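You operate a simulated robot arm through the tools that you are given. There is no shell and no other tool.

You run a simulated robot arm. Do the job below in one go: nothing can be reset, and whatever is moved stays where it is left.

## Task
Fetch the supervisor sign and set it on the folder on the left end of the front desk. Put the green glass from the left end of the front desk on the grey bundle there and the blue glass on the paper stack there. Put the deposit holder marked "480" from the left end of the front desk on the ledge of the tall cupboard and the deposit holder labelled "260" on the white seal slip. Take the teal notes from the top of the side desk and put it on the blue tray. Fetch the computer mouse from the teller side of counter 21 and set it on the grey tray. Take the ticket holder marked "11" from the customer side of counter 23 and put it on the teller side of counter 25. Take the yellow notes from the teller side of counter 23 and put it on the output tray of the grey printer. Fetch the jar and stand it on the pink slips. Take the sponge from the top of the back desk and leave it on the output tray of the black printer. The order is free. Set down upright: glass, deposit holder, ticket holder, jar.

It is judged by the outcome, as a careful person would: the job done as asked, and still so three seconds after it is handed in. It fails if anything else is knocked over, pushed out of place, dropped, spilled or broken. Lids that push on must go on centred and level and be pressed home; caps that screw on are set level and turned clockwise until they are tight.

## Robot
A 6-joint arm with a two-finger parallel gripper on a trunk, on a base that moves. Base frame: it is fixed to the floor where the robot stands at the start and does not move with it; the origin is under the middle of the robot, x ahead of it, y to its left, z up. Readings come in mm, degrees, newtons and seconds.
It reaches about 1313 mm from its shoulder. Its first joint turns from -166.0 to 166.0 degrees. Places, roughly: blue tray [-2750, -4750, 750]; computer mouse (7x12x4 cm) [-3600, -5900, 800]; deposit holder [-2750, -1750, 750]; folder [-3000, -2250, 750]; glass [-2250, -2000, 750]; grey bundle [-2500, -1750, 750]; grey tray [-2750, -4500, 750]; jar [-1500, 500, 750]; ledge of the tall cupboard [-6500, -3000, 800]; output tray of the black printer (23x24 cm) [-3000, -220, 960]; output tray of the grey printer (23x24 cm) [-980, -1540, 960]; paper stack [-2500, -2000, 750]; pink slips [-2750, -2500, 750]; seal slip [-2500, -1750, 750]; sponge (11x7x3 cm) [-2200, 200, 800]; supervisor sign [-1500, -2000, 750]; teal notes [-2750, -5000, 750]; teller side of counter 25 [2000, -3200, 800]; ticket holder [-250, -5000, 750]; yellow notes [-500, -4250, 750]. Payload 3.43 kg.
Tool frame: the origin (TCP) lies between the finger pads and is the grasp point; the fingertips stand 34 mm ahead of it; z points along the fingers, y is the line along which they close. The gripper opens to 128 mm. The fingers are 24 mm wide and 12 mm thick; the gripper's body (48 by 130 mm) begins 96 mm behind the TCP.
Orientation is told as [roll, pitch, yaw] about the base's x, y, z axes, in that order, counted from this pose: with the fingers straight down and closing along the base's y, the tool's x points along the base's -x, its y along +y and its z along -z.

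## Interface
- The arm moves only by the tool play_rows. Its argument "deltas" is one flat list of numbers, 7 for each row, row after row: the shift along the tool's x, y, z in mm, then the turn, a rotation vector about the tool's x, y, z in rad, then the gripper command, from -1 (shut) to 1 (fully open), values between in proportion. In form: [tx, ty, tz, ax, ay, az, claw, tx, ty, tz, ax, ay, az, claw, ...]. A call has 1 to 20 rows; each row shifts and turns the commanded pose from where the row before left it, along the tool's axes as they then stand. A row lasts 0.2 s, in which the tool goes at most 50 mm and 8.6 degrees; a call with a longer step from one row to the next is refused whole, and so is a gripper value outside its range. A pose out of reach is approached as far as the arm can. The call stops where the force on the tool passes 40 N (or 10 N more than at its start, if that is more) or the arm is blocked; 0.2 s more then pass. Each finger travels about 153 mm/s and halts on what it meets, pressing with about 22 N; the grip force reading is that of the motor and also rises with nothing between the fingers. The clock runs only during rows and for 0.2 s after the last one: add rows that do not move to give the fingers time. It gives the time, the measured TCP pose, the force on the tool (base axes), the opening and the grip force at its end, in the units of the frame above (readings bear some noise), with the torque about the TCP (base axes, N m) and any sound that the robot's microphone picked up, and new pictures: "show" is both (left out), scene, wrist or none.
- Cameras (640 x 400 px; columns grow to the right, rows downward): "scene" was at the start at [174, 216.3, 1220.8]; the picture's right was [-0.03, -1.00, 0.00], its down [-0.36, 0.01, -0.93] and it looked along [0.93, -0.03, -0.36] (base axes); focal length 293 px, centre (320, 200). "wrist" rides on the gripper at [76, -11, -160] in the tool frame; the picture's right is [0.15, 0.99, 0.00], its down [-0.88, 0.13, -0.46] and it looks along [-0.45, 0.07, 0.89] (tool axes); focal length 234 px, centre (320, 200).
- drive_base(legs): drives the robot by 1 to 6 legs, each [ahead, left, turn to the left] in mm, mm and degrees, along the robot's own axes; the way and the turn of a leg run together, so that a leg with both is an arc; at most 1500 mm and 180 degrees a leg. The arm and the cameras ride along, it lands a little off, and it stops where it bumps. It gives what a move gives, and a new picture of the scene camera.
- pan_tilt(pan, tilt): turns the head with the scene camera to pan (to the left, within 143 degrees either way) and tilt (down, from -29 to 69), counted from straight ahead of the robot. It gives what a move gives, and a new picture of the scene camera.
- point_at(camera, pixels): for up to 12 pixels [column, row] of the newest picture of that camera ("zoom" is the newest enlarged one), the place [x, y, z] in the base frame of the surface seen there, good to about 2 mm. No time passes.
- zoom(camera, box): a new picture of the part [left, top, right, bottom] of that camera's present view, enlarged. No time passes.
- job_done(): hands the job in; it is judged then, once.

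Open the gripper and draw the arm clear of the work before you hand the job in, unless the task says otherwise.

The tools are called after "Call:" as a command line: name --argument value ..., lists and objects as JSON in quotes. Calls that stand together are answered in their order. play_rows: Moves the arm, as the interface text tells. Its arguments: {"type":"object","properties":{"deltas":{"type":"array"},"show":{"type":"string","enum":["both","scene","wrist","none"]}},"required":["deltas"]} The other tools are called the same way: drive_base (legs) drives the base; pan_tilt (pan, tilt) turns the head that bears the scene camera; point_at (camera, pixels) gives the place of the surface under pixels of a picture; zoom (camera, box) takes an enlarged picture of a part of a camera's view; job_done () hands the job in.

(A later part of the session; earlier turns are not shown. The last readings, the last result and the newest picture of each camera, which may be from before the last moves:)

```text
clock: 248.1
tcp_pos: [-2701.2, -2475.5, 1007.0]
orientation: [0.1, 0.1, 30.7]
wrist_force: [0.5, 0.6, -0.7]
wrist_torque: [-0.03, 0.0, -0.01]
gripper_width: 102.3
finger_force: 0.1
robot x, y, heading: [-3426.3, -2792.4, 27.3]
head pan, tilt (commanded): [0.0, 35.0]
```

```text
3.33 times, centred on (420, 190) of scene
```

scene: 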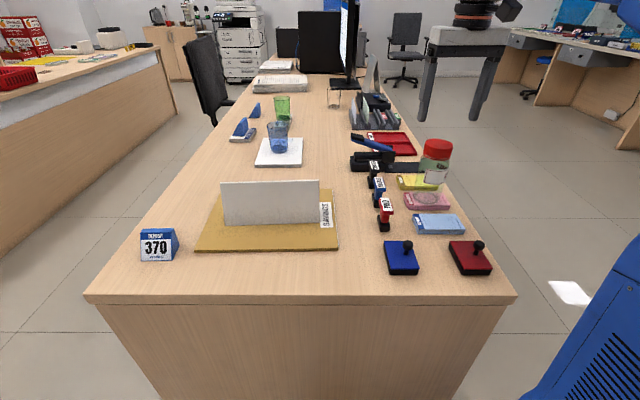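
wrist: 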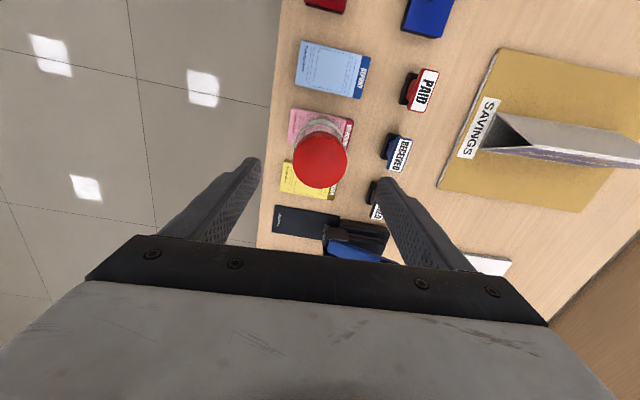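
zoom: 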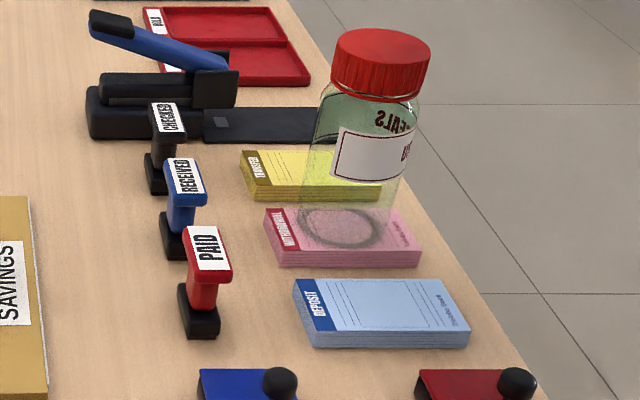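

The jar stands upright on the pink slips. Now for the 480 holder: I'll tuck the arm, go back to the aisle and move up beside it.

Call:
play_rows --deltas '[27, 34.5, -15, 0, 0, 0, 0.3, 27, 34.5, -15, 0, 0, 0, 0.3, 27, 34.5, -15, 0, 0, 0, 0.3, 27, 34.5, -15, 0, 0, 0, 0.3, 27, 34.5, -15, 0, 0, 0, 0.3, 27, 34.5, -15, 0, 0, 0, 0.3]' --show "none"

Call:
drive_base --legs '[[0, 1060, 0], [1030, 0, 0]]'

Call:
pan_tilt --pan -75 --tilt 35

```text
clock: 249.5
tcp_pos: [-2946.0, -2379.0, 1096.4]
orientation: [0.2, 0.1, 30.7]
wrist_force: [-0.5, 0.0, 0.1]
wrist_torque: [-0.03, 0.0, -0.01]
gripper_width: 83.4
finger_force: 0.1
robot x, y, heading: [-3425.1, -2789.5, 27.5]
head pan, tilt (commanded): [0.0, 35.0]
```

```text
clock: 259.8
tcp_pos: [-2535.6, -951.8, 1096.9]
orientation: [0.2, 0.0, 32.0]
wrist_force: [-0.2, -0.8, -0.1]
wrist_torque: [0.0, 0.03, 0.0]
gripper_width: 83.0
finger_force: 0.1
robot x, y, heading: [-3007.0, -1372.6, 28.9]
head pan, tilt (commanded): [0.0, 35.0]
```

scene: 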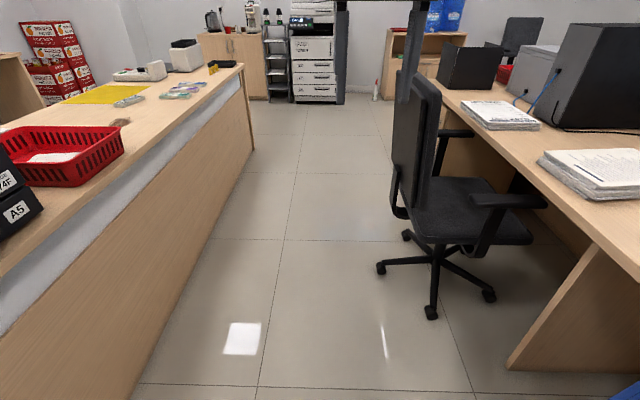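

```text
clock: 261.3
tcp_pos: [-2534.2, -952.0, 1095.5]
orientation: [0.1, 0.1, 32.0]
wrist_force: [-0.2, -0.1, 0.6]
wrist_torque: [0.02, -0.01, 0.0]
gripper_width: 83.3
finger_force: 0.0
robot x, y, heading: [-3007.1, -1374.6, 28.5]
head pan, tilt (commanded): [-75.0, 35.0]
```

scene: 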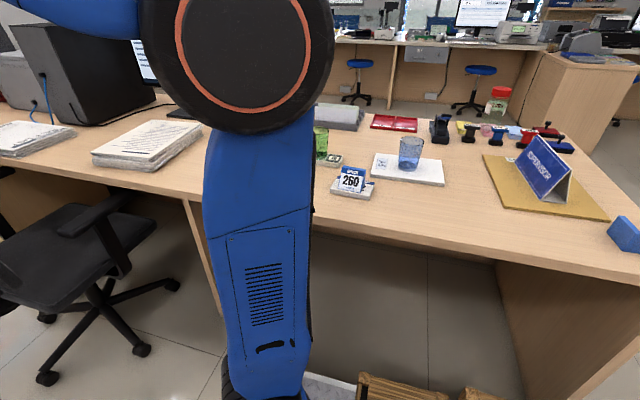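

I'm beside the 480 holder (arm axis about 600 mm away). I'll swing the arm over to hover above it at yaw about -60.

Call:
play_rows --deltas '[-1.9, -45.1, 0, 0, 0, 0.0945, 0.5, -6.1, -44.7, 0, 0, 0, 0.0945, 0.5, -10.3, -43.9, 0, 0, 0, 0.0945, 0.5, -14.4, -42.7, 0, 0, 0, 0.0945, 0.5, -18.4, -41.2, 0, 0, 0, 0.0945, 0.5, -22.2, -39.3, 0, 0, 0, 0.0945, 0.5, -25.8, -37.0, 0, 0, 0, 0.0945, 0.5, -29.2, -34.4, 0, 0, 0, 0.0945, 0.5, -5.6, -45.3, 10, 0, 0, 0.0945, 0.5, -9.9, -44.6, 10, 0, 0, 0.0945, 0.5, -14.0, -43.5, 10, 0, 0, 0.0945, 0.5, -18.1, -42.0, 10, 0, 0, 0.0945, 0.5, -21.9, -40.1, 10, 0, 0, 0.0945, 0.5, -25.7, -37.8, 10, 0, 0, 0.0945, 0.5, -29.1, -35.2, 10, 0, 0, 0.0945, 0.5, -32.3, -32.3, 10, 0, 0, 0.0945, 0.5, -35.2, -29.1, 10, 0, 0, 0.0945, 0.5, 0, 0, 0, 0, 0, 0, 0.5]'

Call:
zoom --camera "wrist" --box '[260, 80, 380, 170]'

```text
clock: 265.1
tcp_pos: [-2361.3, -1658.4, 1005.2]
orientation: [0.0, -0.1, -60.0]
wrist_force: [1.1, 0.6, 0.4]
wrist_torque: [-0.01, 0.0, -0.02]
gripper_width: 96.1
finger_force: 0.0
robot x, y, heading: [-3010.6, -1369.6, 28.8]
head pan, tilt (commanded): [-75.0, 35.0]
```

scene: 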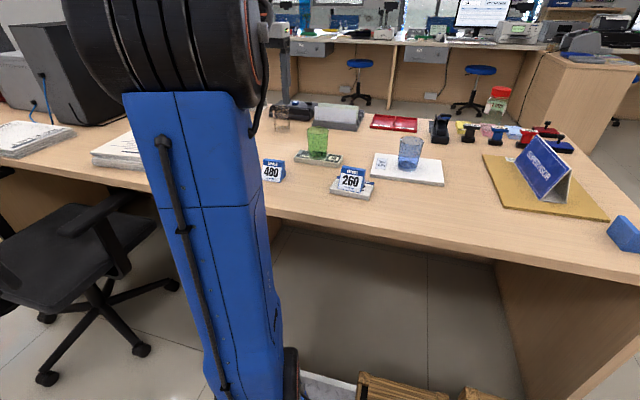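
wrist: 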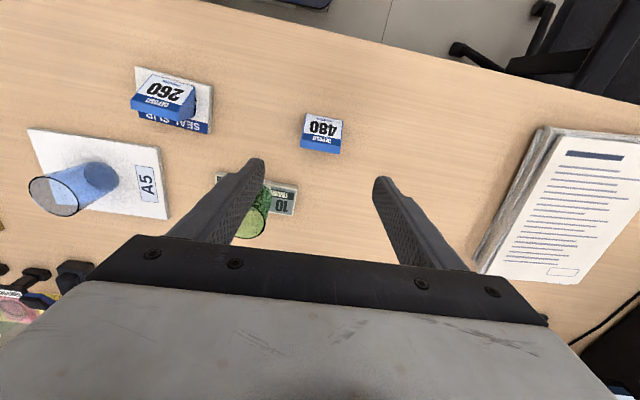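

```text
4.44 times, centred on (320, 125) of wrist
```

zoom: 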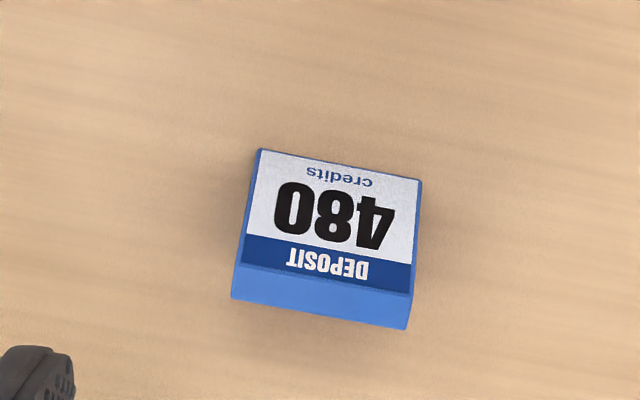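

The "480" holder is at (322,133), on axis; its edge is about 3° off the tool. I'll turn +3°, descend to z≈790 and grip.

Call:
play_rows --deltas '[0, 2, 45, 0, 0, 0.05, 0.5, 0, 0, 45, 0, 0, 0, 0.5, 0, 0, 45, 0, 0, 0, 0.5, 0, 0, 40, 0, 0, 0, 0.5, 0, 0, 25, 0, 0, 0, 0.5, 0, 0, 15, 0, 0, 0, 0.5, 0, 0, 0, 0, 0, 0, 0.5, 0, 0, 0, 0, 0, 0, 0.1, 0, 0, 0, 0, 0, 0, -1, 0, 0, 0, 0, 0, 0, -1, 0, 0, 0, 0, 0, 0, -1]' --show "wrist"

```text
clock: 267.5
tcp_pos: [-2360.6, -1660.1, 788.9]
orientation: [0.1, 0.1, -62.9]
wrist_force: [-0.1, 0.1, -0.2]
wrist_torque: [0.02, 0.03, -0.03]
gripper_width: 63.4
finger_force: 21.7
robot x, y, heading: [-3010.5, -1373.7, 28.6]
head pan, tilt (commanded): [-75.0, 35.0]
```

wrist: 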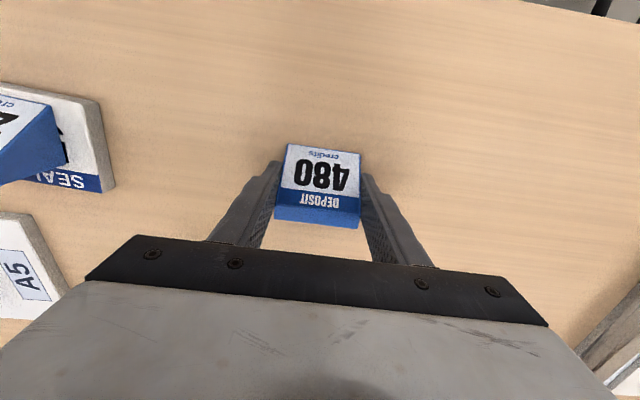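

Gripped "480" at 63 mm. Lifting and swinging it back to the carrying pose.

Call:
play_rows --deltas '[0, 0, -35, 0, 0, 0, -1, 0, 0, -48, 0, 0, 0, -1, 0, 0, -48, 0, 0, 0, -1, 39.1, 23.7, -15, 0, 0, -0.0975, -1, 36.6, 27.4, -15, 0, 0, -0.0975, -1, 33.7, 30.8, -15, 0, 0, -0.0975, -1, 30.6, 34.0, -15, 0, 0, -0.0975, -1, 27.1, 36.8, -15, 0, 0, -0.0975, -1, 23.4, 39.2, -15, 0, 0, -0.0975, -1, 19.5, 41.3, -15, 0, 0, -0.0975, -1, 15.4, 43.0, -15, 0, 0, -0.0975, -1, 11.1, 44.3, -15, 0, 0, -0.0975, -1, 33.0, 30.7, 0, 0, 0, -0.0975, -1, 29.9, 33.8, 0, 0, 0, -0.0975, -1, 26.4, 36.5, 0, 0, 0, -0.0975, -1, 22.8, 38.9, 0, 0, 0, -0.0975, -1, 18.9, 41.0, 0, 0, 0, -0.0975, -1, 14.8, 42.6, 0, 0, 0, -0.0975, -1, 10.6, 43.8, 0, 0, 0, -0.0975, -1, 6.3, 44.7, 0, 0, 0, -0.0975, -1]' --show "wrist"

Call:
pan_tilt --pan 143 --tilt 15

```text
clock: 271.7
tcp_pos: [-2537.5, -953.3, 1058.9]
orientation: [0.1, 0.0, 32.2]
wrist_force: [-0.4, 0.9, -1.2]
wrist_torque: [0.02, -0.03, 0.01]
gripper_width: 63.6
finger_force: 22.1
robot x, y, heading: [-3008.1, -1372.1, 28.6]
head pan, tilt (commanded): [-75.0, 35.0]
```

wrist: 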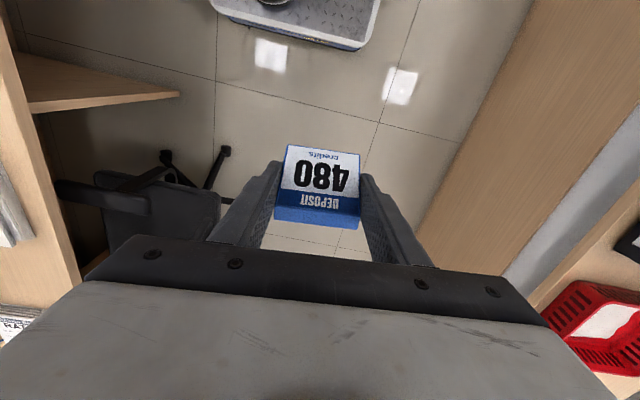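

```text
clock: 274.8
tcp_pos: [-2537.0, -952.6, 1059.6]
orientation: [0.2, 0.1, 32.1]
wrist_force: [0.6, 0.6, -0.5]
wrist_torque: [0.02, -0.02, 0.0]
gripper_width: 63.4
finger_force: 21.8
robot x, y, heading: [-3004.4, -1372.8, 28.8]
head pan, tilt (commanded): [143.0, 15.0]
```

scene: 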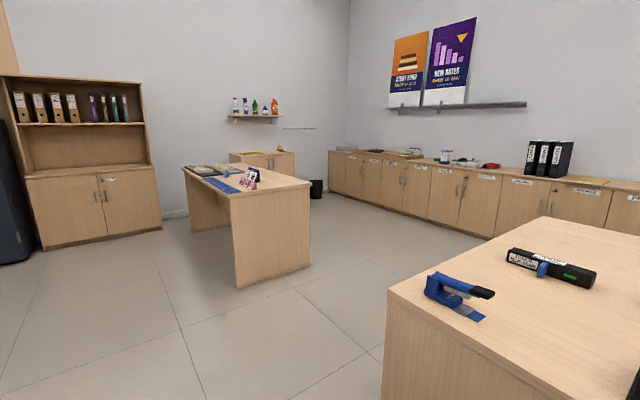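

The tall cupboard with its ledge is at the upper left (90,170). I'll back out of the aisle and turn around to face it.

Call:
drive_base --legs '[[-1150, 0, -1], [0, 0, 90], [0, 0, 90]]'

Call:
pan_tilt --pan 10 --tilt 15

```text
clock: 288.4
tcp_pos: [-4506.3, -2348.1, 1057.6]
orientation: [0.2, 0.0, -147.4]
wrist_force: [1.5, -0.8, -0.3]
wrist_torque: [-0.02, 0.0, 0.01]
gripper_width: 63.5
finger_force: 21.5
robot x, y, heading: [-4038.6, -1921.2, -151.1]
head pan, tilt (commanded): [143.0, 15.0]
```

scene: 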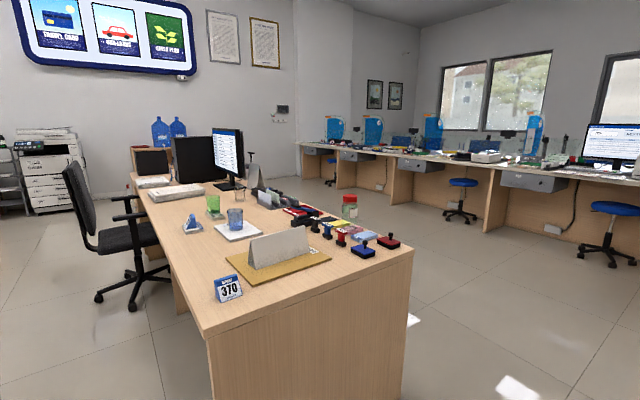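

```text
clock: 290.6
tcp_pos: [-4506.7, -2349.1, 1058.4]
orientation: [0.0, 0.1, -147.4]
wrist_force: [-0.7, -0.3, -1.1]
wrist_torque: [0.01, 0.03, 0.0]
gripper_width: 63.4
finger_force: 22.5
robot x, y, heading: [-4039.8, -1925.5, -151.1]
head pan, tilt (commanded): [10.0, 15.0]
```

scene: 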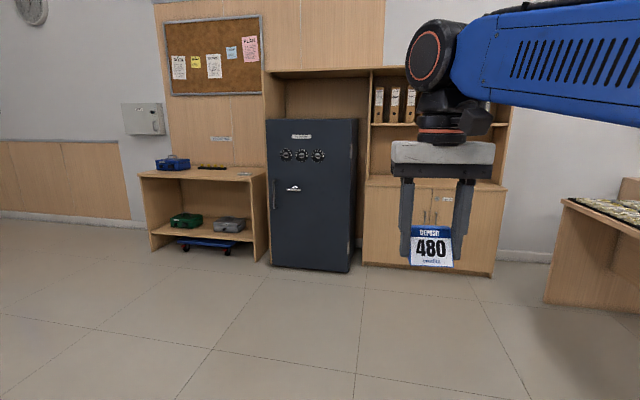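

The cupboard is ahead, its ledge around row 185 (columns 365–505), behind my held holder. I'll measure it.

Call:
zoom --camera "scene" --box '[340, 60, 540, 280]'

Call:
point_at --camera "scene" --pixels '[[370, 183], [375, 178], [385, 181], [500, 188], [488, 184], [430, 210], [365, 262], [492, 272], [380, 150], [385, 160], [350, 200], [505, 150]]'

```text
1.82 times, centred on (440, 170) of scene
```

zoom: 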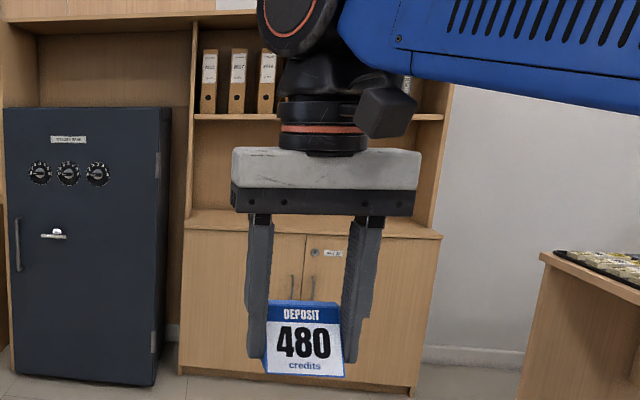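

```text
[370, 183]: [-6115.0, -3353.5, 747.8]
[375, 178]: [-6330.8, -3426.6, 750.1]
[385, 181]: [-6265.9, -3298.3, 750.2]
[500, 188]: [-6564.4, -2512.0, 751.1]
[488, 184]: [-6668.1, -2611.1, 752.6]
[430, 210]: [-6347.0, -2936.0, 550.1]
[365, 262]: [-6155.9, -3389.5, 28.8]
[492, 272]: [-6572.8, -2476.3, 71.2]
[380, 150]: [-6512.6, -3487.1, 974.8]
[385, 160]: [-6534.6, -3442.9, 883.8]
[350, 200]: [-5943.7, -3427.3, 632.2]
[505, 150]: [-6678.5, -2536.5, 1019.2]
```

The ledge top is at z=750, front edge from (-6115,-3353) to (-6564,-2512), with the upper shelves set back about 110 mm. I'll drive up in front of it.

Call:
drive_base --legs '[[0, -250, -0.8], [1000, 0, 0], [650, 0, 0]]'

Call:
pan_tilt --pan -15 --tilt 25

```text
clock: 300.4
tcp_pos: [-6064.7, -2907.5, 1058.0]
orientation: [0.0, 0.0, -147.4]
wrist_force: [-0.3, 0.4, -1.3]
wrist_torque: [0.02, 0.01, 0.01]
gripper_width: 63.6
finger_force: 22.3
robot x, y, heading: [-5597.5, -2483.0, -150.8]
head pan, tilt (commanded): [10.0, 15.0]
```

scene: 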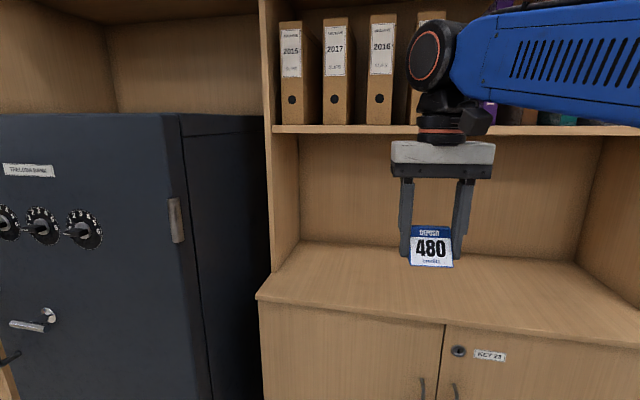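

```text
clock: 301.2
tcp_pos: [-6064.2, -2907.6, 1057.8]
orientation: [0.1, 0.0, -147.5]
wrist_force: [0.0, -0.3, -0.7]
wrist_torque: [0.0, 0.0, 0.03]
gripper_width: 63.5
finger_force: 22.1
robot x, y, heading: [-5594.9, -2481.0, -151.2]
head pan, tilt (commanded): [-15.0, 25.0]
```

scene: 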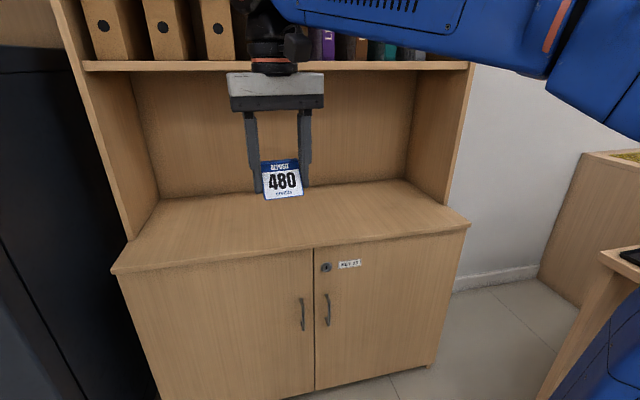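

Now the ledge is clearly visible. I'll measure its front edge, back, and the shelf's front edge above it.

Call:
point_at --camera "scene" --pixels '[[115, 268], [310, 245], [465, 226], [160, 200], [400, 181], [200, 66], [430, 65], [132, 225], [445, 200], [250, 240], [350, 215], [230, 185]]'

```text
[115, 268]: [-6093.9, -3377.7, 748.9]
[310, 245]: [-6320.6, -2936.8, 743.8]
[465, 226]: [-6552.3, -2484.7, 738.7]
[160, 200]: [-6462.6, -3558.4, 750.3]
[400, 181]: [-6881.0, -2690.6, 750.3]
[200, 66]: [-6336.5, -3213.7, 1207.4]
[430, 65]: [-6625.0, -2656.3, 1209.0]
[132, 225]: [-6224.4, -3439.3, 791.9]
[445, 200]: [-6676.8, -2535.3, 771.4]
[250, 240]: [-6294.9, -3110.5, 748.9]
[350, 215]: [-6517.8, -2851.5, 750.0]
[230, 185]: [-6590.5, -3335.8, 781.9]
```

The shelf above is at z≈1208, set back 141 mm, so there's ample room. I'll place the holder about 80 mm in from the ledge's front edge: first descend, then move in over the ledge.

Call:
play_rows --deltas '[0, 0, 45, 0, 0, 0, -1, 0, 0, 45, 0, 0, 0, -1, 0, 0, 45, 0, 0, 0, -1, 0, 0, 45, 0, 0, 0, -1, -44.9, -12.5, 0, 0, 0, 0, -1, -44.9, -12.5, 0, 0, 0, 0, -1, -44.9, -12.5, 0, 0, 0, 0, -1, -44.9, -12.5, 0, 0, 0, 0, -1, -44.9, -12.5, 0, 0, 0, 0, -1, -44.9, -12.5, 0, 0, 0, 0, -1, -44.9, -12.5, 0, 0, 0, 0, -1, 0, 0, 0, 0, 0, 0.0925, -1, 0, 0, 0, 0, 0, 0, -1]'

Call:
zoom --camera "scene" --box '[120, 60, 400, 280]'

```text
clock: 304.1
tcp_pos: [-6376.9, -3001.9, 877.6]
orientation: [0.0, 0.0, -152.8]
wrist_force: [0.8, -0.1, -1.4]
wrist_torque: [0.01, 0.02, 0.01]
gripper_width: 63.2
finger_force: 21.8
robot x, y, heading: [-5594.3, -2485.6, -151.0]
head pan, tilt (commanded): [-15.0, 25.0]
```

scene: 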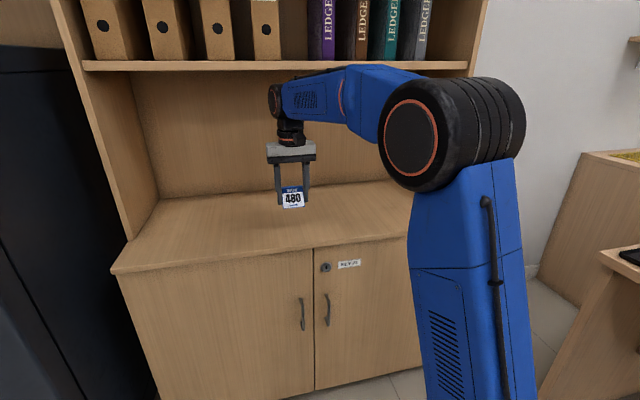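
wrist: 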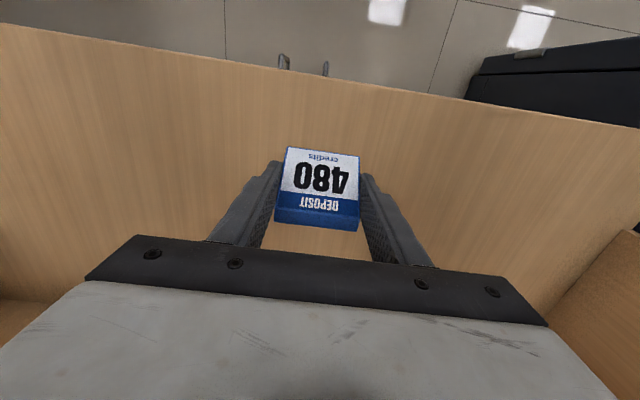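

```text
1.82 times, centred on (260, 170) of scene
```

zoom: 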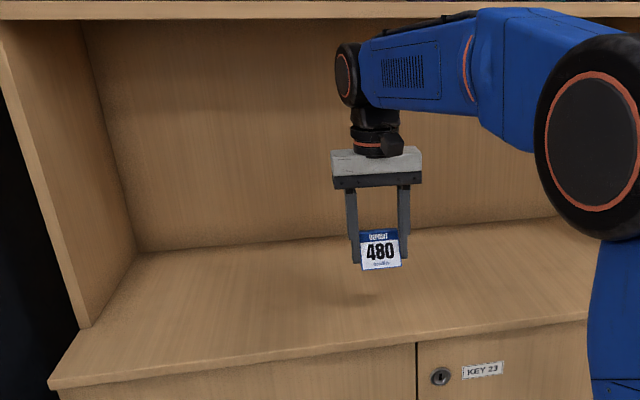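

The holder is over the ledge with clear space. Lowering to just above z=750 and then onto it.

Call:
play_rows --deltas '[0, 0, 40, 0, 0, 0, -1, 0, 0, 35, 0, 0, 0, -1, 0, 0, 9, 0, 0, 0, -1, 0, 0, 2, 0, 0, 0, -1, 0, 0, 1, 0, 0, 0, -1, 0, 0, 0, 0, 0, 0, -1]' --show "none"

```text
clock: 305.4
tcp_pos: [-6375.5, -3003.7, 792.0]
orientation: [0.0, 0.1, -152.7]
wrist_force: [0.5, 0.0, 0.4]
wrist_torque: [0.01, 0.05, -0.01]
gripper_width: 63.8
finger_force: 21.9
robot x, y, heading: [-5595.8, -2485.0, -150.8]
head pan, tilt (commanded): [-15.0, 25.0]
```

Call:
play_rows --deltas '[0, 0, 1.5, 0, 0, 0, -1, 0, 0, 1, 0, 0, 0, -1, 0, 0, 0, 0, 0, 0, -1]' --show "none"

```text
clock: 306.2
tcp_pos: [-6374.8, -3002.7, 789.0]
orientation: [0.0, 0.0, -152.7]
wrist_force: [0.3, -0.3, 0.8]
wrist_torque: [-0.03, 0.02, -0.05]
gripper_width: 63.5
finger_force: 22.5
robot x, y, heading: [-5596.5, -2487.2, -151.1]
head pan, tilt (commanded): [-15.0, 25.0]
```

Call:
play_rows --deltas '[0, 0, 1, 0, 0, 0, -1, 0, 0, 0.7, 0, 0, 0, -1, 0, 0, 0, 0, 0, 0, -1]' --show "none"

```text
clock: 307.1
tcp_pos: [-6375.6, -3003.0, 787.6]
orientation: [0.1, -0.1, -152.7]
wrist_force: [3.2, -4.8, 19.5]
wrist_torque: [-0.06, -0.13, 0.01]
gripper_width: 63.6
finger_force: 22.1
robot x, y, heading: [-5596.8, -2484.4, -150.9]
head pan, tilt (commanded): [-15.0, 25.0]
```

Contact (19.5 N). I'll ease off, open, and rise 60 mm, then draw back from the cupboard.

Call:
play_rows --deltas '[0, 0, -1, 0, 0, 0, -1, 0, 0, 0, 0, 0, 0, 0.08, 0, 0, 0, 0, 0, 0, 0.2, 0, 0, 0, 0, 0, 0, 0.3, 0, 0, -30, 0, 0, 0, 0.3, 0, 0, -45, 0, 0, 0, 0.3, 0, 0, -30, 0, 0, 0, 0.3, 45, 10, 0, 0, 0, 0, 0.3, 45, 10, 0, 0, 0, 0, 0.3, 45, 10, 0, 0, 0, 0, 0.3, 45, 10, -20, 0, 0, 0, 0.3, 40, 10, -30, 0, 0, 0, 0.3, 40, 10, -30, 0, 0, 0, 0.3, 40, 10, -30, 0, 0, 0, 0.3]'

Call:
zoom --camera "scene" --box '[180, 120, 400, 280]'

```text
refused: row 11 steps farther than a row can; nothing moved
```

```text
2.50 times, centred on (290, 200) of scene
```

zoom: 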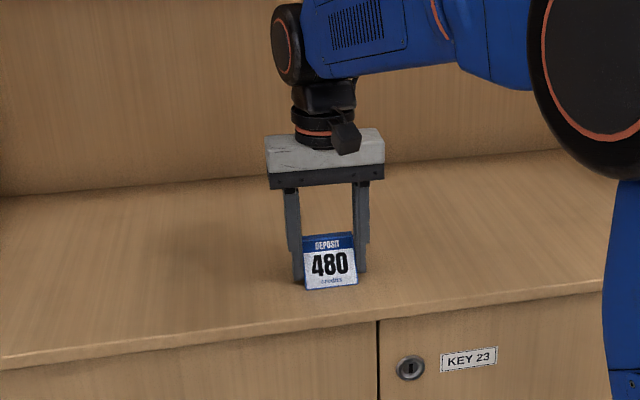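

One step was over the limit, so nothing moved. I'll resend with smaller steps.

Call:
play_rows --deltas '[0, 0, -1, 0, 0, 0, -1, 0, 0, 0, 0, 0, 0, 0.08, 0, 0, 0, 0, 0, 0, 0.2, 0, 0, 0, 0, 0, 0, 0.3, 0, 0, -30, 0, 0, 0, 0.3, 0, 0, -45, 0, 0, 0, 0.3, 0, 0, -30, 0, 0, 0, 0.3, 45, 10, 0, 0, 0, 0, 0.3, 45, 10, 0, 0, 0, 0, 0.3, 45, 10, 0, 0, 0, 0, 0.3, 38, 10, -25, 0, 0, 0, 0.3, 38, 10, -25, 0, 0, 0, 0.3, 38, 10, -25, 0, 0, 0, 0.3, 38, 10, -25, 0, 0, 0, 0.3, 20, 10, -40, 0, 0, 0, 0.3, 20, 10, -40, 0, 0, 0, 0.3]'

Call:
zoom --camera "scene" --box '[180, 120, 400, 280]'

```text
clock: 310.4
tcp_pos: [-6041.6, -2935.2, 1072.6]
orientation: [-0.1, 0.2, -152.8]
wrist_force: [-0.2, 0.2, -0.7]
wrist_torque: [0.01, -0.05, -0.03]
gripper_width: 83.2
finger_force: 0.0
robot x, y, heading: [-5594.3, -2486.1, -150.9]
head pan, tilt (commanded): [-15.0, 25.0]
```

scene: 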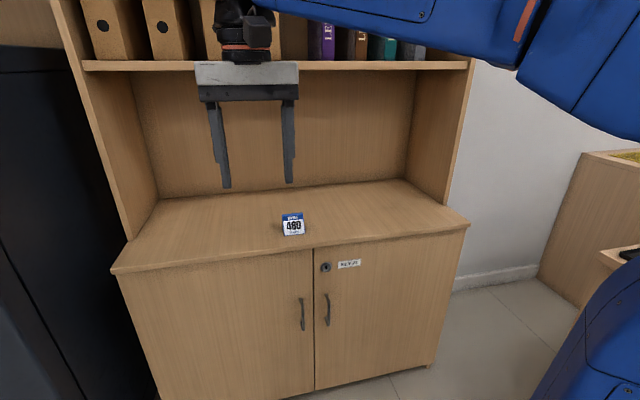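
wrist: 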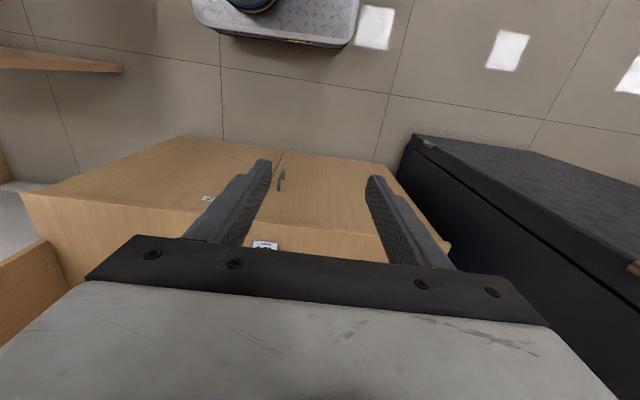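

```text
2.50 times, centred on (290, 200) of scene
```

zoom: 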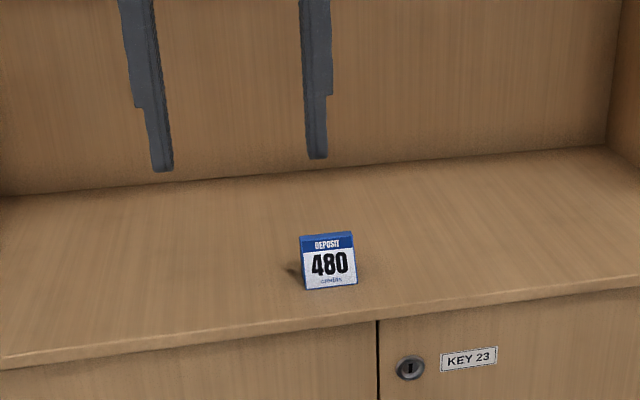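

480 stands on the ledge. Next the side desk by the counters: I'll back away, turn left to face the counter row, and drive toward it.

Call:
drive_base --legs '[[-1480, 0, 0], [0, 0, 88], [1300, 0, 0]]'

Call:
pan_tilt --pan 0 --tilt 15

```text
clock: 327.5
tcp_pos: [-3304.4, -3411.8, 1071.9]
orientation: [0.0, 0.1, -65.0]
wrist_force: [0.7, -0.3, 0.7]
wrist_torque: [-0.04, 0.0, -0.03]
gripper_width: 83.0
finger_force: 0.0
robot x, y, heading: [-3740.6, -2944.4, -63.0]
head pan, tilt (commanded): [-15.0, 25.0]
```

scene: 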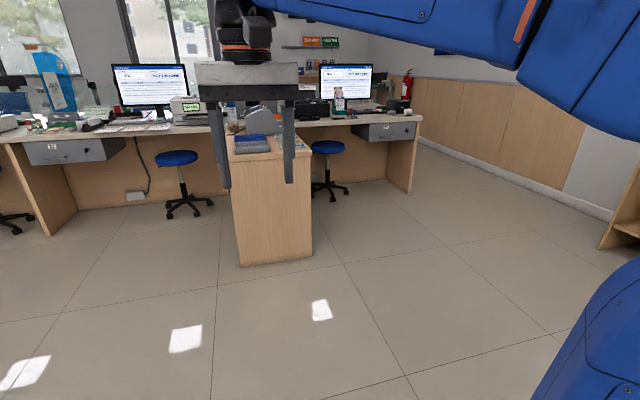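

```text
clock: 328.3
tcp_pos: [-3306.3, -3411.1, 1072.7]
orientation: [0.0, 0.0, -65.0]
wrist_force: [0.2, -0.4, -0.3]
wrist_torque: [-0.02, -0.01, 0.01]
gripper_width: 83.1
finger_force: 0.0
robot x, y, heading: [-3741.8, -2947.5, -63.1]
head pan, tilt (commanded): [0.0, 15.0]
```

scene: 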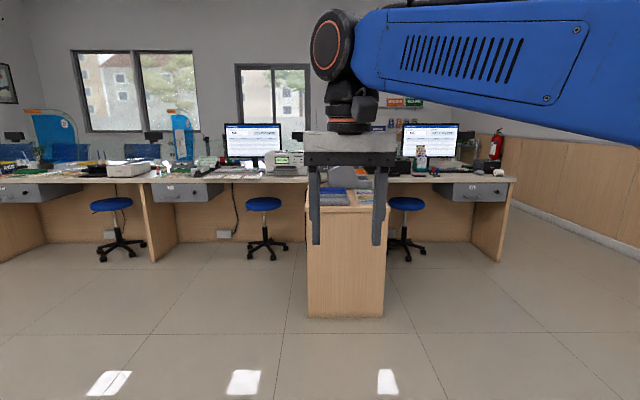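

The side desk sticks out at (345,250), with counter 21 on the right (monitor at (430,140)). I'll measure the desk, stools and counter edge.

Call:
point_at --camera "scene" --pixels '[[309, 316], [382, 316], [308, 208], [384, 207], [405, 242], [425, 247], [390, 235], [263, 252], [440, 183], [500, 260], [350, 165], [515, 182]]'

Call:
zoom --camera "scene" --box '[300, 110, 540, 260]'

```text
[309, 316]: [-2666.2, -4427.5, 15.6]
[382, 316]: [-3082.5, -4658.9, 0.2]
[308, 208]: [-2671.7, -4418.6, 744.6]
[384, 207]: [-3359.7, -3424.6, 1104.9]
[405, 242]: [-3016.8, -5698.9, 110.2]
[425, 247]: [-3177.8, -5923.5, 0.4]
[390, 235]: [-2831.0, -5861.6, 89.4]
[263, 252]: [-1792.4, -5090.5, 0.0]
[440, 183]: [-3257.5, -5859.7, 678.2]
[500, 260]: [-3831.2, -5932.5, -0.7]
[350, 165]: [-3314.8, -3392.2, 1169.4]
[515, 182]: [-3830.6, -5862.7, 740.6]
```

```text
2.67 times, centred on (420, 185) of scene
```

zoom: 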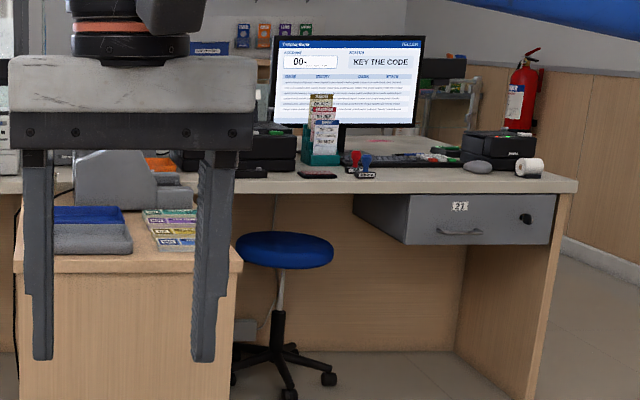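

The mouse is the grey oval by the keyboard on counter 21. The side desk's near end is 1816 mm ahead; I'll drive 1250 mm toward it.

Call:
drive_base --legs '[[1250, 0, 0]]'

Call:
pan_tilt --pan -10 --tilt 30

```text
clock: 334.5
tcp_pos: [-2782.4, -4531.3, 1072.9]
orientation: [-0.1, 0.0, -67.0]
wrist_force: [-0.2, 0.6, -0.6]
wrist_torque: [-0.02, 0.0, 0.04]
gripper_width: 83.4
finger_force: 0.0
robot x, y, heading: [-3198.4, -4053.0, -65.0]
head pan, tilt (commanded): [0.0, 15.0]
```

scene: 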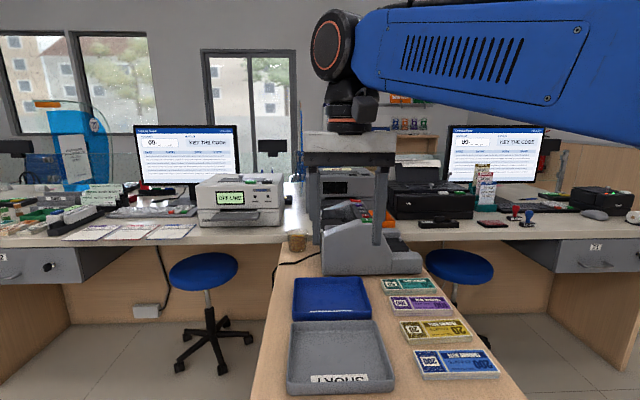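

```text
clock: 335.3
tcp_pos: [-2781.8, -4530.4, 1072.0]
orientation: [0.1, 0.0, -66.9]
wrist_force: [-0.3, 0.5, 0.5]
wrist_torque: [0.02, -0.01, 0.01]
gripper_width: 83.2
finger_force: 0.1
robot x, y, heading: [-3198.3, -4051.0, -64.8]
head pan, tilt (commanded): [-10.0, 30.0]
```

scene: 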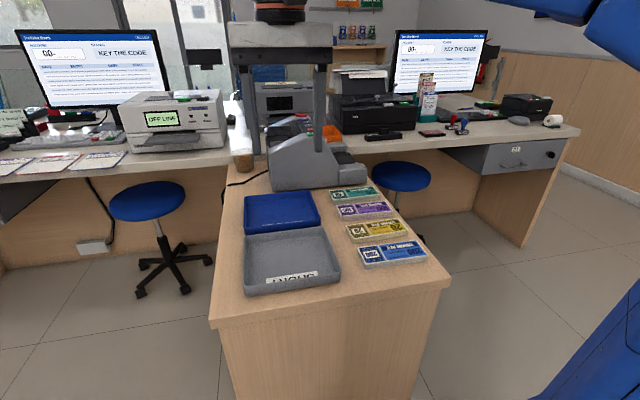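

Now the side desk top is clear: blue tray (282,210), grey tray (292,260), and bundles teal (355,194), purple, yellow, blue. I'll zoom and measure.

Call:
zoom --camera "scene" --box '[230, 170, 450, 310]'

Call:
point_at --camera "scene" --pixels '[[332, 191], [376, 188], [381, 196], [338, 202], [356, 194], [282, 210], [250, 200], [315, 196], [247, 230], [318, 222], [292, 255], [355, 208]]'

```text
2.86 times, centred on (340, 240) of scene
```

zoom: 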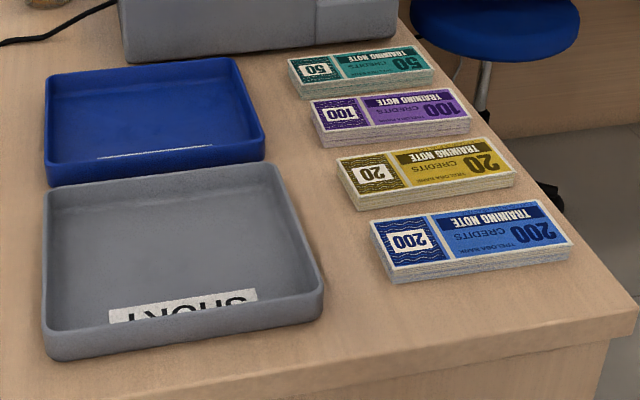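

```text
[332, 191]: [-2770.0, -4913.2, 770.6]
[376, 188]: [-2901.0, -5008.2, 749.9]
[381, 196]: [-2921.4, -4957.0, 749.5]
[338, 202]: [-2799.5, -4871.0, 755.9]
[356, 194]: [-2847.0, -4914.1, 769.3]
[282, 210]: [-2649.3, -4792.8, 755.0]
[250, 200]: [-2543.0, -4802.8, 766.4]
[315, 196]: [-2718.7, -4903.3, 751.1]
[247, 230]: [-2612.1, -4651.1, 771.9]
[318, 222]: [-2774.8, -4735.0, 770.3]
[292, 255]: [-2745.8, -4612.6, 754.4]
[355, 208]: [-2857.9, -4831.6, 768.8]
```

I'll take exact corner points of the teal bundle, the purple one next to it, and both trays.

Call:
point_at --camera "zoom" --pixels '[[292, 61], [411, 48], [430, 69], [306, 81], [360, 65], [315, 104], [444, 91], [390, 110]]'

Call:
point_at --camera "zoom" --pixels '[[50, 82], [232, 60], [262, 135], [48, 165], [150, 120], [60, 130], [230, 90], [50, 205], [275, 172], [320, 285], [45, 335], [170, 240]]'

```text
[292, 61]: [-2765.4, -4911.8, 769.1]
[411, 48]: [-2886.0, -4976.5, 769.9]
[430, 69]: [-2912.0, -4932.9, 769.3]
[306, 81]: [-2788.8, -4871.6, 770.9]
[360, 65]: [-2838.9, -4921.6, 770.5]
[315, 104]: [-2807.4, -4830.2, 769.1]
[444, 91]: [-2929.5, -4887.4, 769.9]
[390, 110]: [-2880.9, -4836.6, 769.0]
```

```text
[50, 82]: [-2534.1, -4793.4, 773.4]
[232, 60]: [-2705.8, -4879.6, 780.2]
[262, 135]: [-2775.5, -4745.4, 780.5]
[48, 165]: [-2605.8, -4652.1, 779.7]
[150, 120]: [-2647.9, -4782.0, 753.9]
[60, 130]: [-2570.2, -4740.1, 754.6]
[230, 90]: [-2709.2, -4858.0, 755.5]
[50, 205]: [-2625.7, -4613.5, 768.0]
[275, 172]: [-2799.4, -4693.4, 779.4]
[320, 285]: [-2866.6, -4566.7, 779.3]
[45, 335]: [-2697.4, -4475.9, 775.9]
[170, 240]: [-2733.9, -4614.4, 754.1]
```

Teal bundle centre (-2838,-4923) at 28°, blue tray centre (-2655,-4768) with floor z≈754.5. I'll check the grey machine behind the teal bundle for clearance.

Call:
point_at --camera "scene" --pixels '[[320, 188], [340, 185], [366, 181], [355, 165], [330, 150], [300, 150], [285, 175], [345, 155], [380, 160], [280, 120]]'

```text
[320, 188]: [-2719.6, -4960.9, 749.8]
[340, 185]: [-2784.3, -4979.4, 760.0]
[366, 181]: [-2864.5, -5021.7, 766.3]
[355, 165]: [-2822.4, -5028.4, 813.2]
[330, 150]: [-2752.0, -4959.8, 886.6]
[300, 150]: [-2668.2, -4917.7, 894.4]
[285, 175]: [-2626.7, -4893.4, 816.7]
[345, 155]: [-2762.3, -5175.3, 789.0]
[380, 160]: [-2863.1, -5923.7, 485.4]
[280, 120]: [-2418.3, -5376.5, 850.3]
```

There's about 75 mm between the bundle's centre and the machine's face, enough for the fingers at 72 mm opening. Moving to hover above the teal bundle, turned to close across its short side.

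Call:
play_rows --deltas '[-33.9, -20.6, 12, 0, 0, 0.1485, 0.125, -36.6, -15.3, 12, 0, 0, 0.1485, 0.125, -38.5, -9.7, 12, 0, 0, 0.1485, 0.125, -39.5, -3.9, 12, 0, 0, 0.1485, 0.125, -39.7, 1.9, 12, 0, 0, 0.1485, 0.125, -38.9, 7.8, 12, 0, 0, 0.1485, 0.125, -37.3, 13.5, 12, 0, 0, 0.1485, 0.125, -34.9, 18.9, 12, 0, 0, 0.1485, 0.125, -31.8, 23.8, 12, 0, 0, 0.1485, 0.125, -27.9, 28.3, 12, 0, 0, 0.1485, 0.125, 0, 0, 0, 0, 0, 0, 0.125]'

Call:
zoom --camera "wrist" --box '[220, 60, 420, 185]'

```text
clock: 337.7
tcp_pos: [-2835.7, -4924.8, 953.8]
orientation: [0.0, 0.0, -152.1]
wrist_force: [0.4, 0.5, 0.8]
wrist_torque: [-0.02, -0.03, -0.01]
gripper_width: 71.9
finger_force: 0.1
robot x, y, heading: [-3202.8, -4054.5, -64.9]
head pan, tilt (commanded): [-10.0, 30.0]
```

scene: 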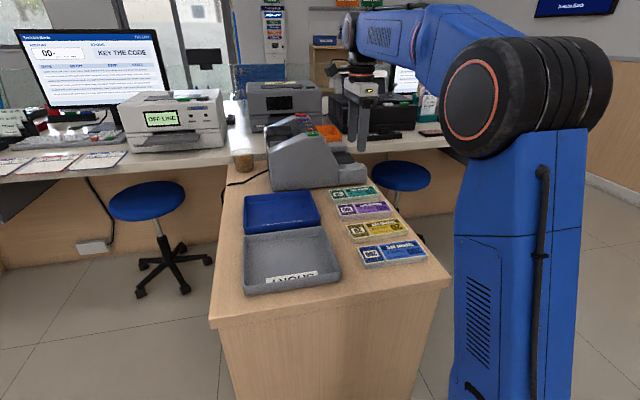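
wrist: 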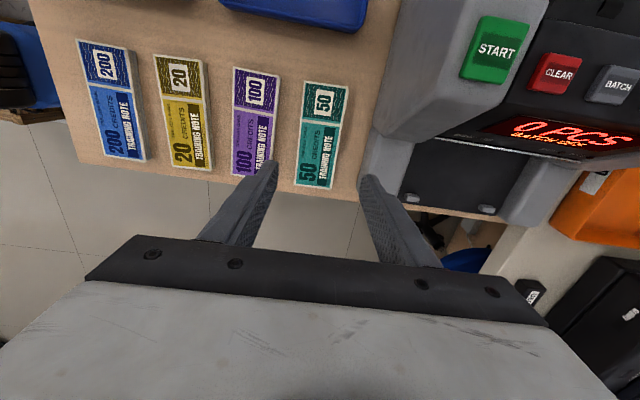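

```text
3.20 times, centred on (320, 122) of wrist
```

zoom: 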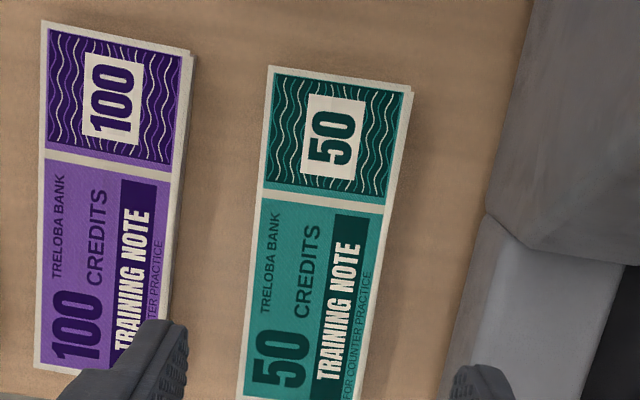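

The teal "50" bundle is centred on the tool's axis at (321,136). Descending to z≈787 and gripping.

Call:
play_rows --deltas '[0, 0, 45, 0, 0, -0.035, 0.125, 0, 0, 45, 0, 0, 0, 0.125, 0, 0, 40, 0, 0, 0, 0.125, 0, 0, 25, 0, 0, 0, 0.125, 0, 0, 11, 0, 0, 0, 0.125, 0, 0, 0, 0, 0, 0, 0.125, 0, 0, 0, 0, 0, 0, -0.3, 0, 0, 0, 0, 0, 0, -1, 0, 0, 0, 0, 0, 0, -1]' --show "wrist"

```text
clock: 339.7
tcp_pos: [-2837.2, -4924.9, 789.1]
orientation: [0.0, 0.0, -149.8]
wrist_force: [-0.6, -0.3, 0.5]
wrist_torque: [0.02, -0.01, 0.02]
gripper_width: 59.7
finger_force: 21.7
robot x, y, heading: [-3202.5, -4049.2, -65.0]
head pan, tilt (commanded): [-10.0, 30.0]
```

wrist: 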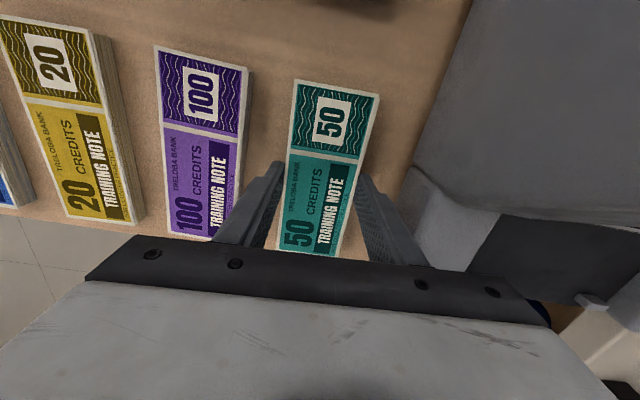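

Gripped the teal bundle. I'll lift it, carry it over the blue tray's centre, and lower it to near the tray floor.

Call:
play_rows --deltas '[0, 0, -20, 0, 0, 0, -1, 0, 0, -45, 0, 0, 0, -1, 0, -10, -10, 0, 0, 0, -1, 39.4, -6, 0, 0, 0, 0, -1, 39.4, -6, 0, 0, 0, 0, -1, 39.4, -6, 0, 0, 0, 0, -1, 39.4, -6, 0, 0, 0, 0, -1, 39.4, -5, 0, 0, 0, 0, -1, 39.3, -5, 0, 0, 0, 0, -1, 0, 0, 0, 0, 0, 0.042, -1, 0, 0, 0, 0, 0, 0, -1]'

Call:
zoom --camera "scene" --box '[200, 90, 400, 300]'

```text
clock: 342.1
tcp_pos: [-2654.5, -4768.9, 860.9]
orientation: [0.0, 0.1, -152.4]
wrist_force: [-0.1, 0.4, -0.3]
wrist_torque: [-0.04, -0.01, -0.01]
gripper_width: 59.7
finger_force: 22.0
robot x, y, heading: [-3202.9, -4052.6, -65.0]
head pan, tilt (commanded): [-10.0, 30.0]
```

scene: 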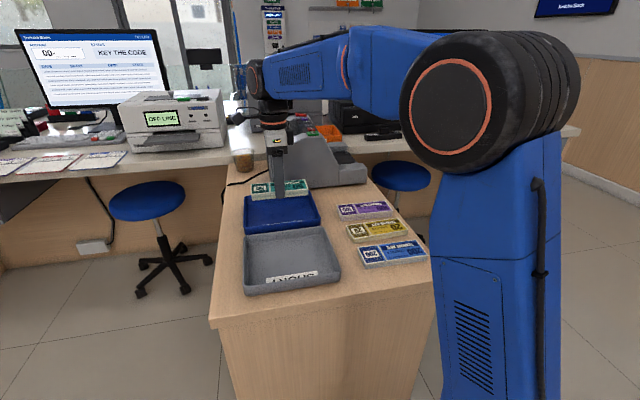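
wrist: 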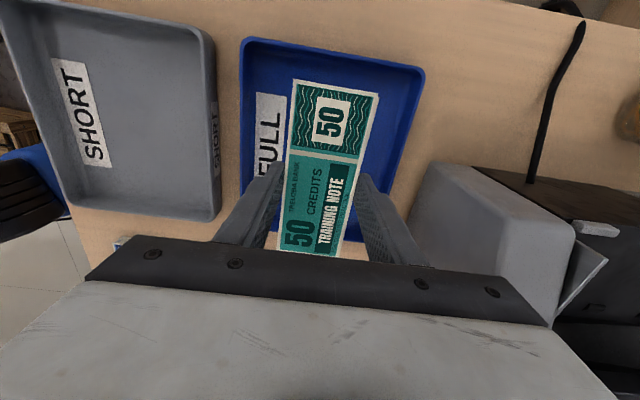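

```text
1.90 times, centred on (300, 195) of scene
```

zoom: 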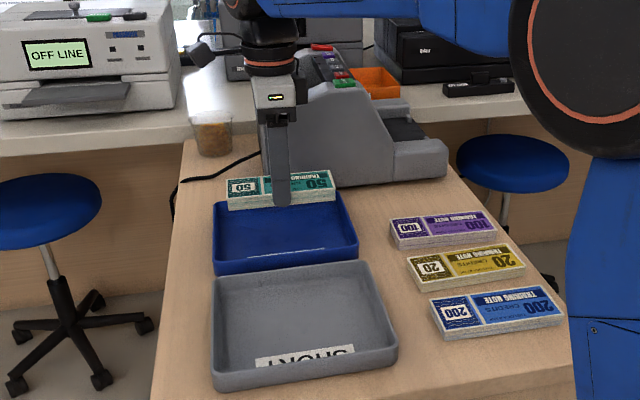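

The bundle is over the blue ("FULL") tray. Lowering to the tray floor.

Call:
play_rows --deltas '[0, 0, 35, 0, 0, 0, -1, 0, 0, 25, 0, 0, 0, -1, 0, 0, 4, 0, 0, 0, -1, 0, 0, 2, 0, 0, 0, -1, 0, 0, 1, 0, 0, 0, -1, 0, 0, 0, 0, 0, 0, -1]' --show "none"

```text
clock: 343.5
tcp_pos: [-2655.4, -4767.2, 795.8]
orientation: [0.0, 0.0, -152.4]
wrist_force: [-0.7, 0.6, -1.9]
wrist_torque: [-0.02, 0.0, 0.01]
gripper_width: 59.7
finger_force: 22.0
robot x, y, heading: [-3201.3, -4054.6, -65.3]
head pan, tilt (commanded): [-10.0, 30.0]
```

Call:
play_rows --deltas '[0, 0, 1.5, 0, 0, 0, -1, 0, 0, 1, 0, 0, 0, -1, 0, 0, 0, 0, 0, 0, -1]' --show "none"

```text
clock: 344.3
tcp_pos: [-2655.1, -4767.1, 792.2]
orientation: [0.0, 0.0, -152.4]
wrist_force: [0.0, -0.2, -1.3]
wrist_torque: [0.0, 0.03, 0.03]
gripper_width: 59.5
finger_force: 21.8
robot x, y, heading: [-3200.9, -4051.5, -65.1]
head pan, tilt (commanded): [-10.0, 30.0]
```

Call:
play_rows --deltas '[0, 0, 1, 0, 0, 0, -1, 0, 0, 1, 0, 0, 0, -1, 0, 0, 0, 0, 0, 0, -1]' --show "none"

```text
clock: 345.1
tcp_pos: [-2654.9, -4767.6, 792.4]
orientation: [0.1, 0.1, -152.4]
wrist_force: [-1.2, -0.6, 19.2]
wrist_torque: [0.0, 0.18, -0.19]
gripper_width: 59.6
finger_force: 22.2
robot x, y, heading: [-3203.7, -4056.4, -64.9]
head pan, tilt (commanded): [-10.0, 30.0]
```

Contact (19 N). Release gently and rise.

Call:
play_rows --deltas '[0, 0, -1, 0, 0, 0, -1, 0, 0, 0, 0, 0, 0, 0.05, 0, 0, 0, 0, 0, 0, 0.18, 0, 0, 0, 0, 0, 0, 0.18, 0, 0, -30, 0, 0, 0, 0.18, 0, 0, -45, 0, 0, 0, 0.18, 0, 0, -45, 0, 0, 0, 0.18, 0, 0, -40, 0, 0, 0, 0.18]'

Call:
zoom --camera "scene" --box '[200, 150, 440, 310]'

```text
clock: 346.9
tcp_pos: [-2656.8, -4769.4, 951.6]
orientation: [0.0, 0.0, -152.5]
wrist_force: [0.2, -0.1, 0.0]
wrist_torque: [0.02, 0.0, 0.01]
gripper_width: 75.3
finger_force: 0.0
robot x, y, heading: [-3202.1, -4052.2, -65.0]
head pan, tilt (commanded): [-10.0, 30.0]
```

scene: 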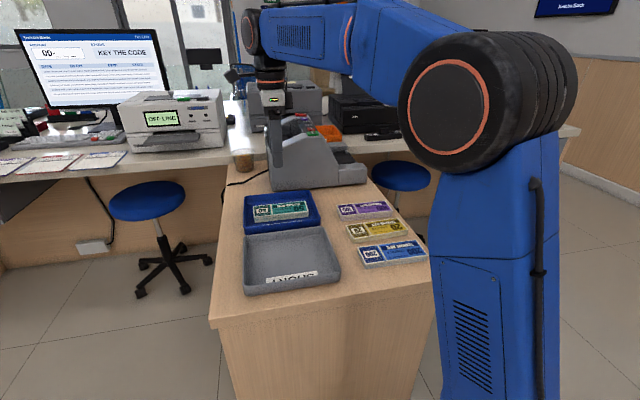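
wrist: 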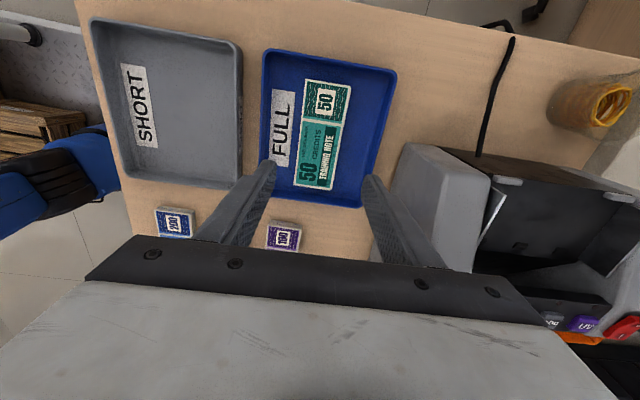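

```text
2.50 times, centred on (320, 230) of scene
```

zoom: 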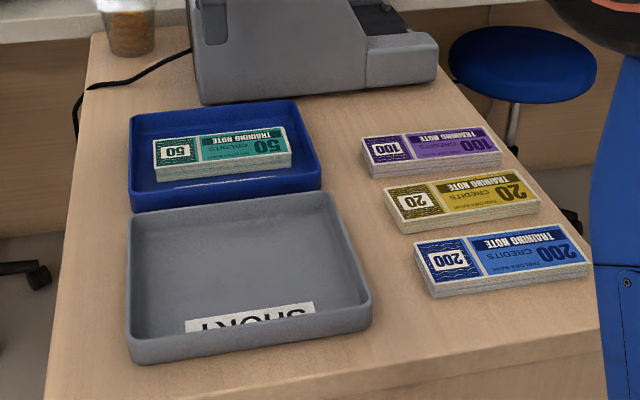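

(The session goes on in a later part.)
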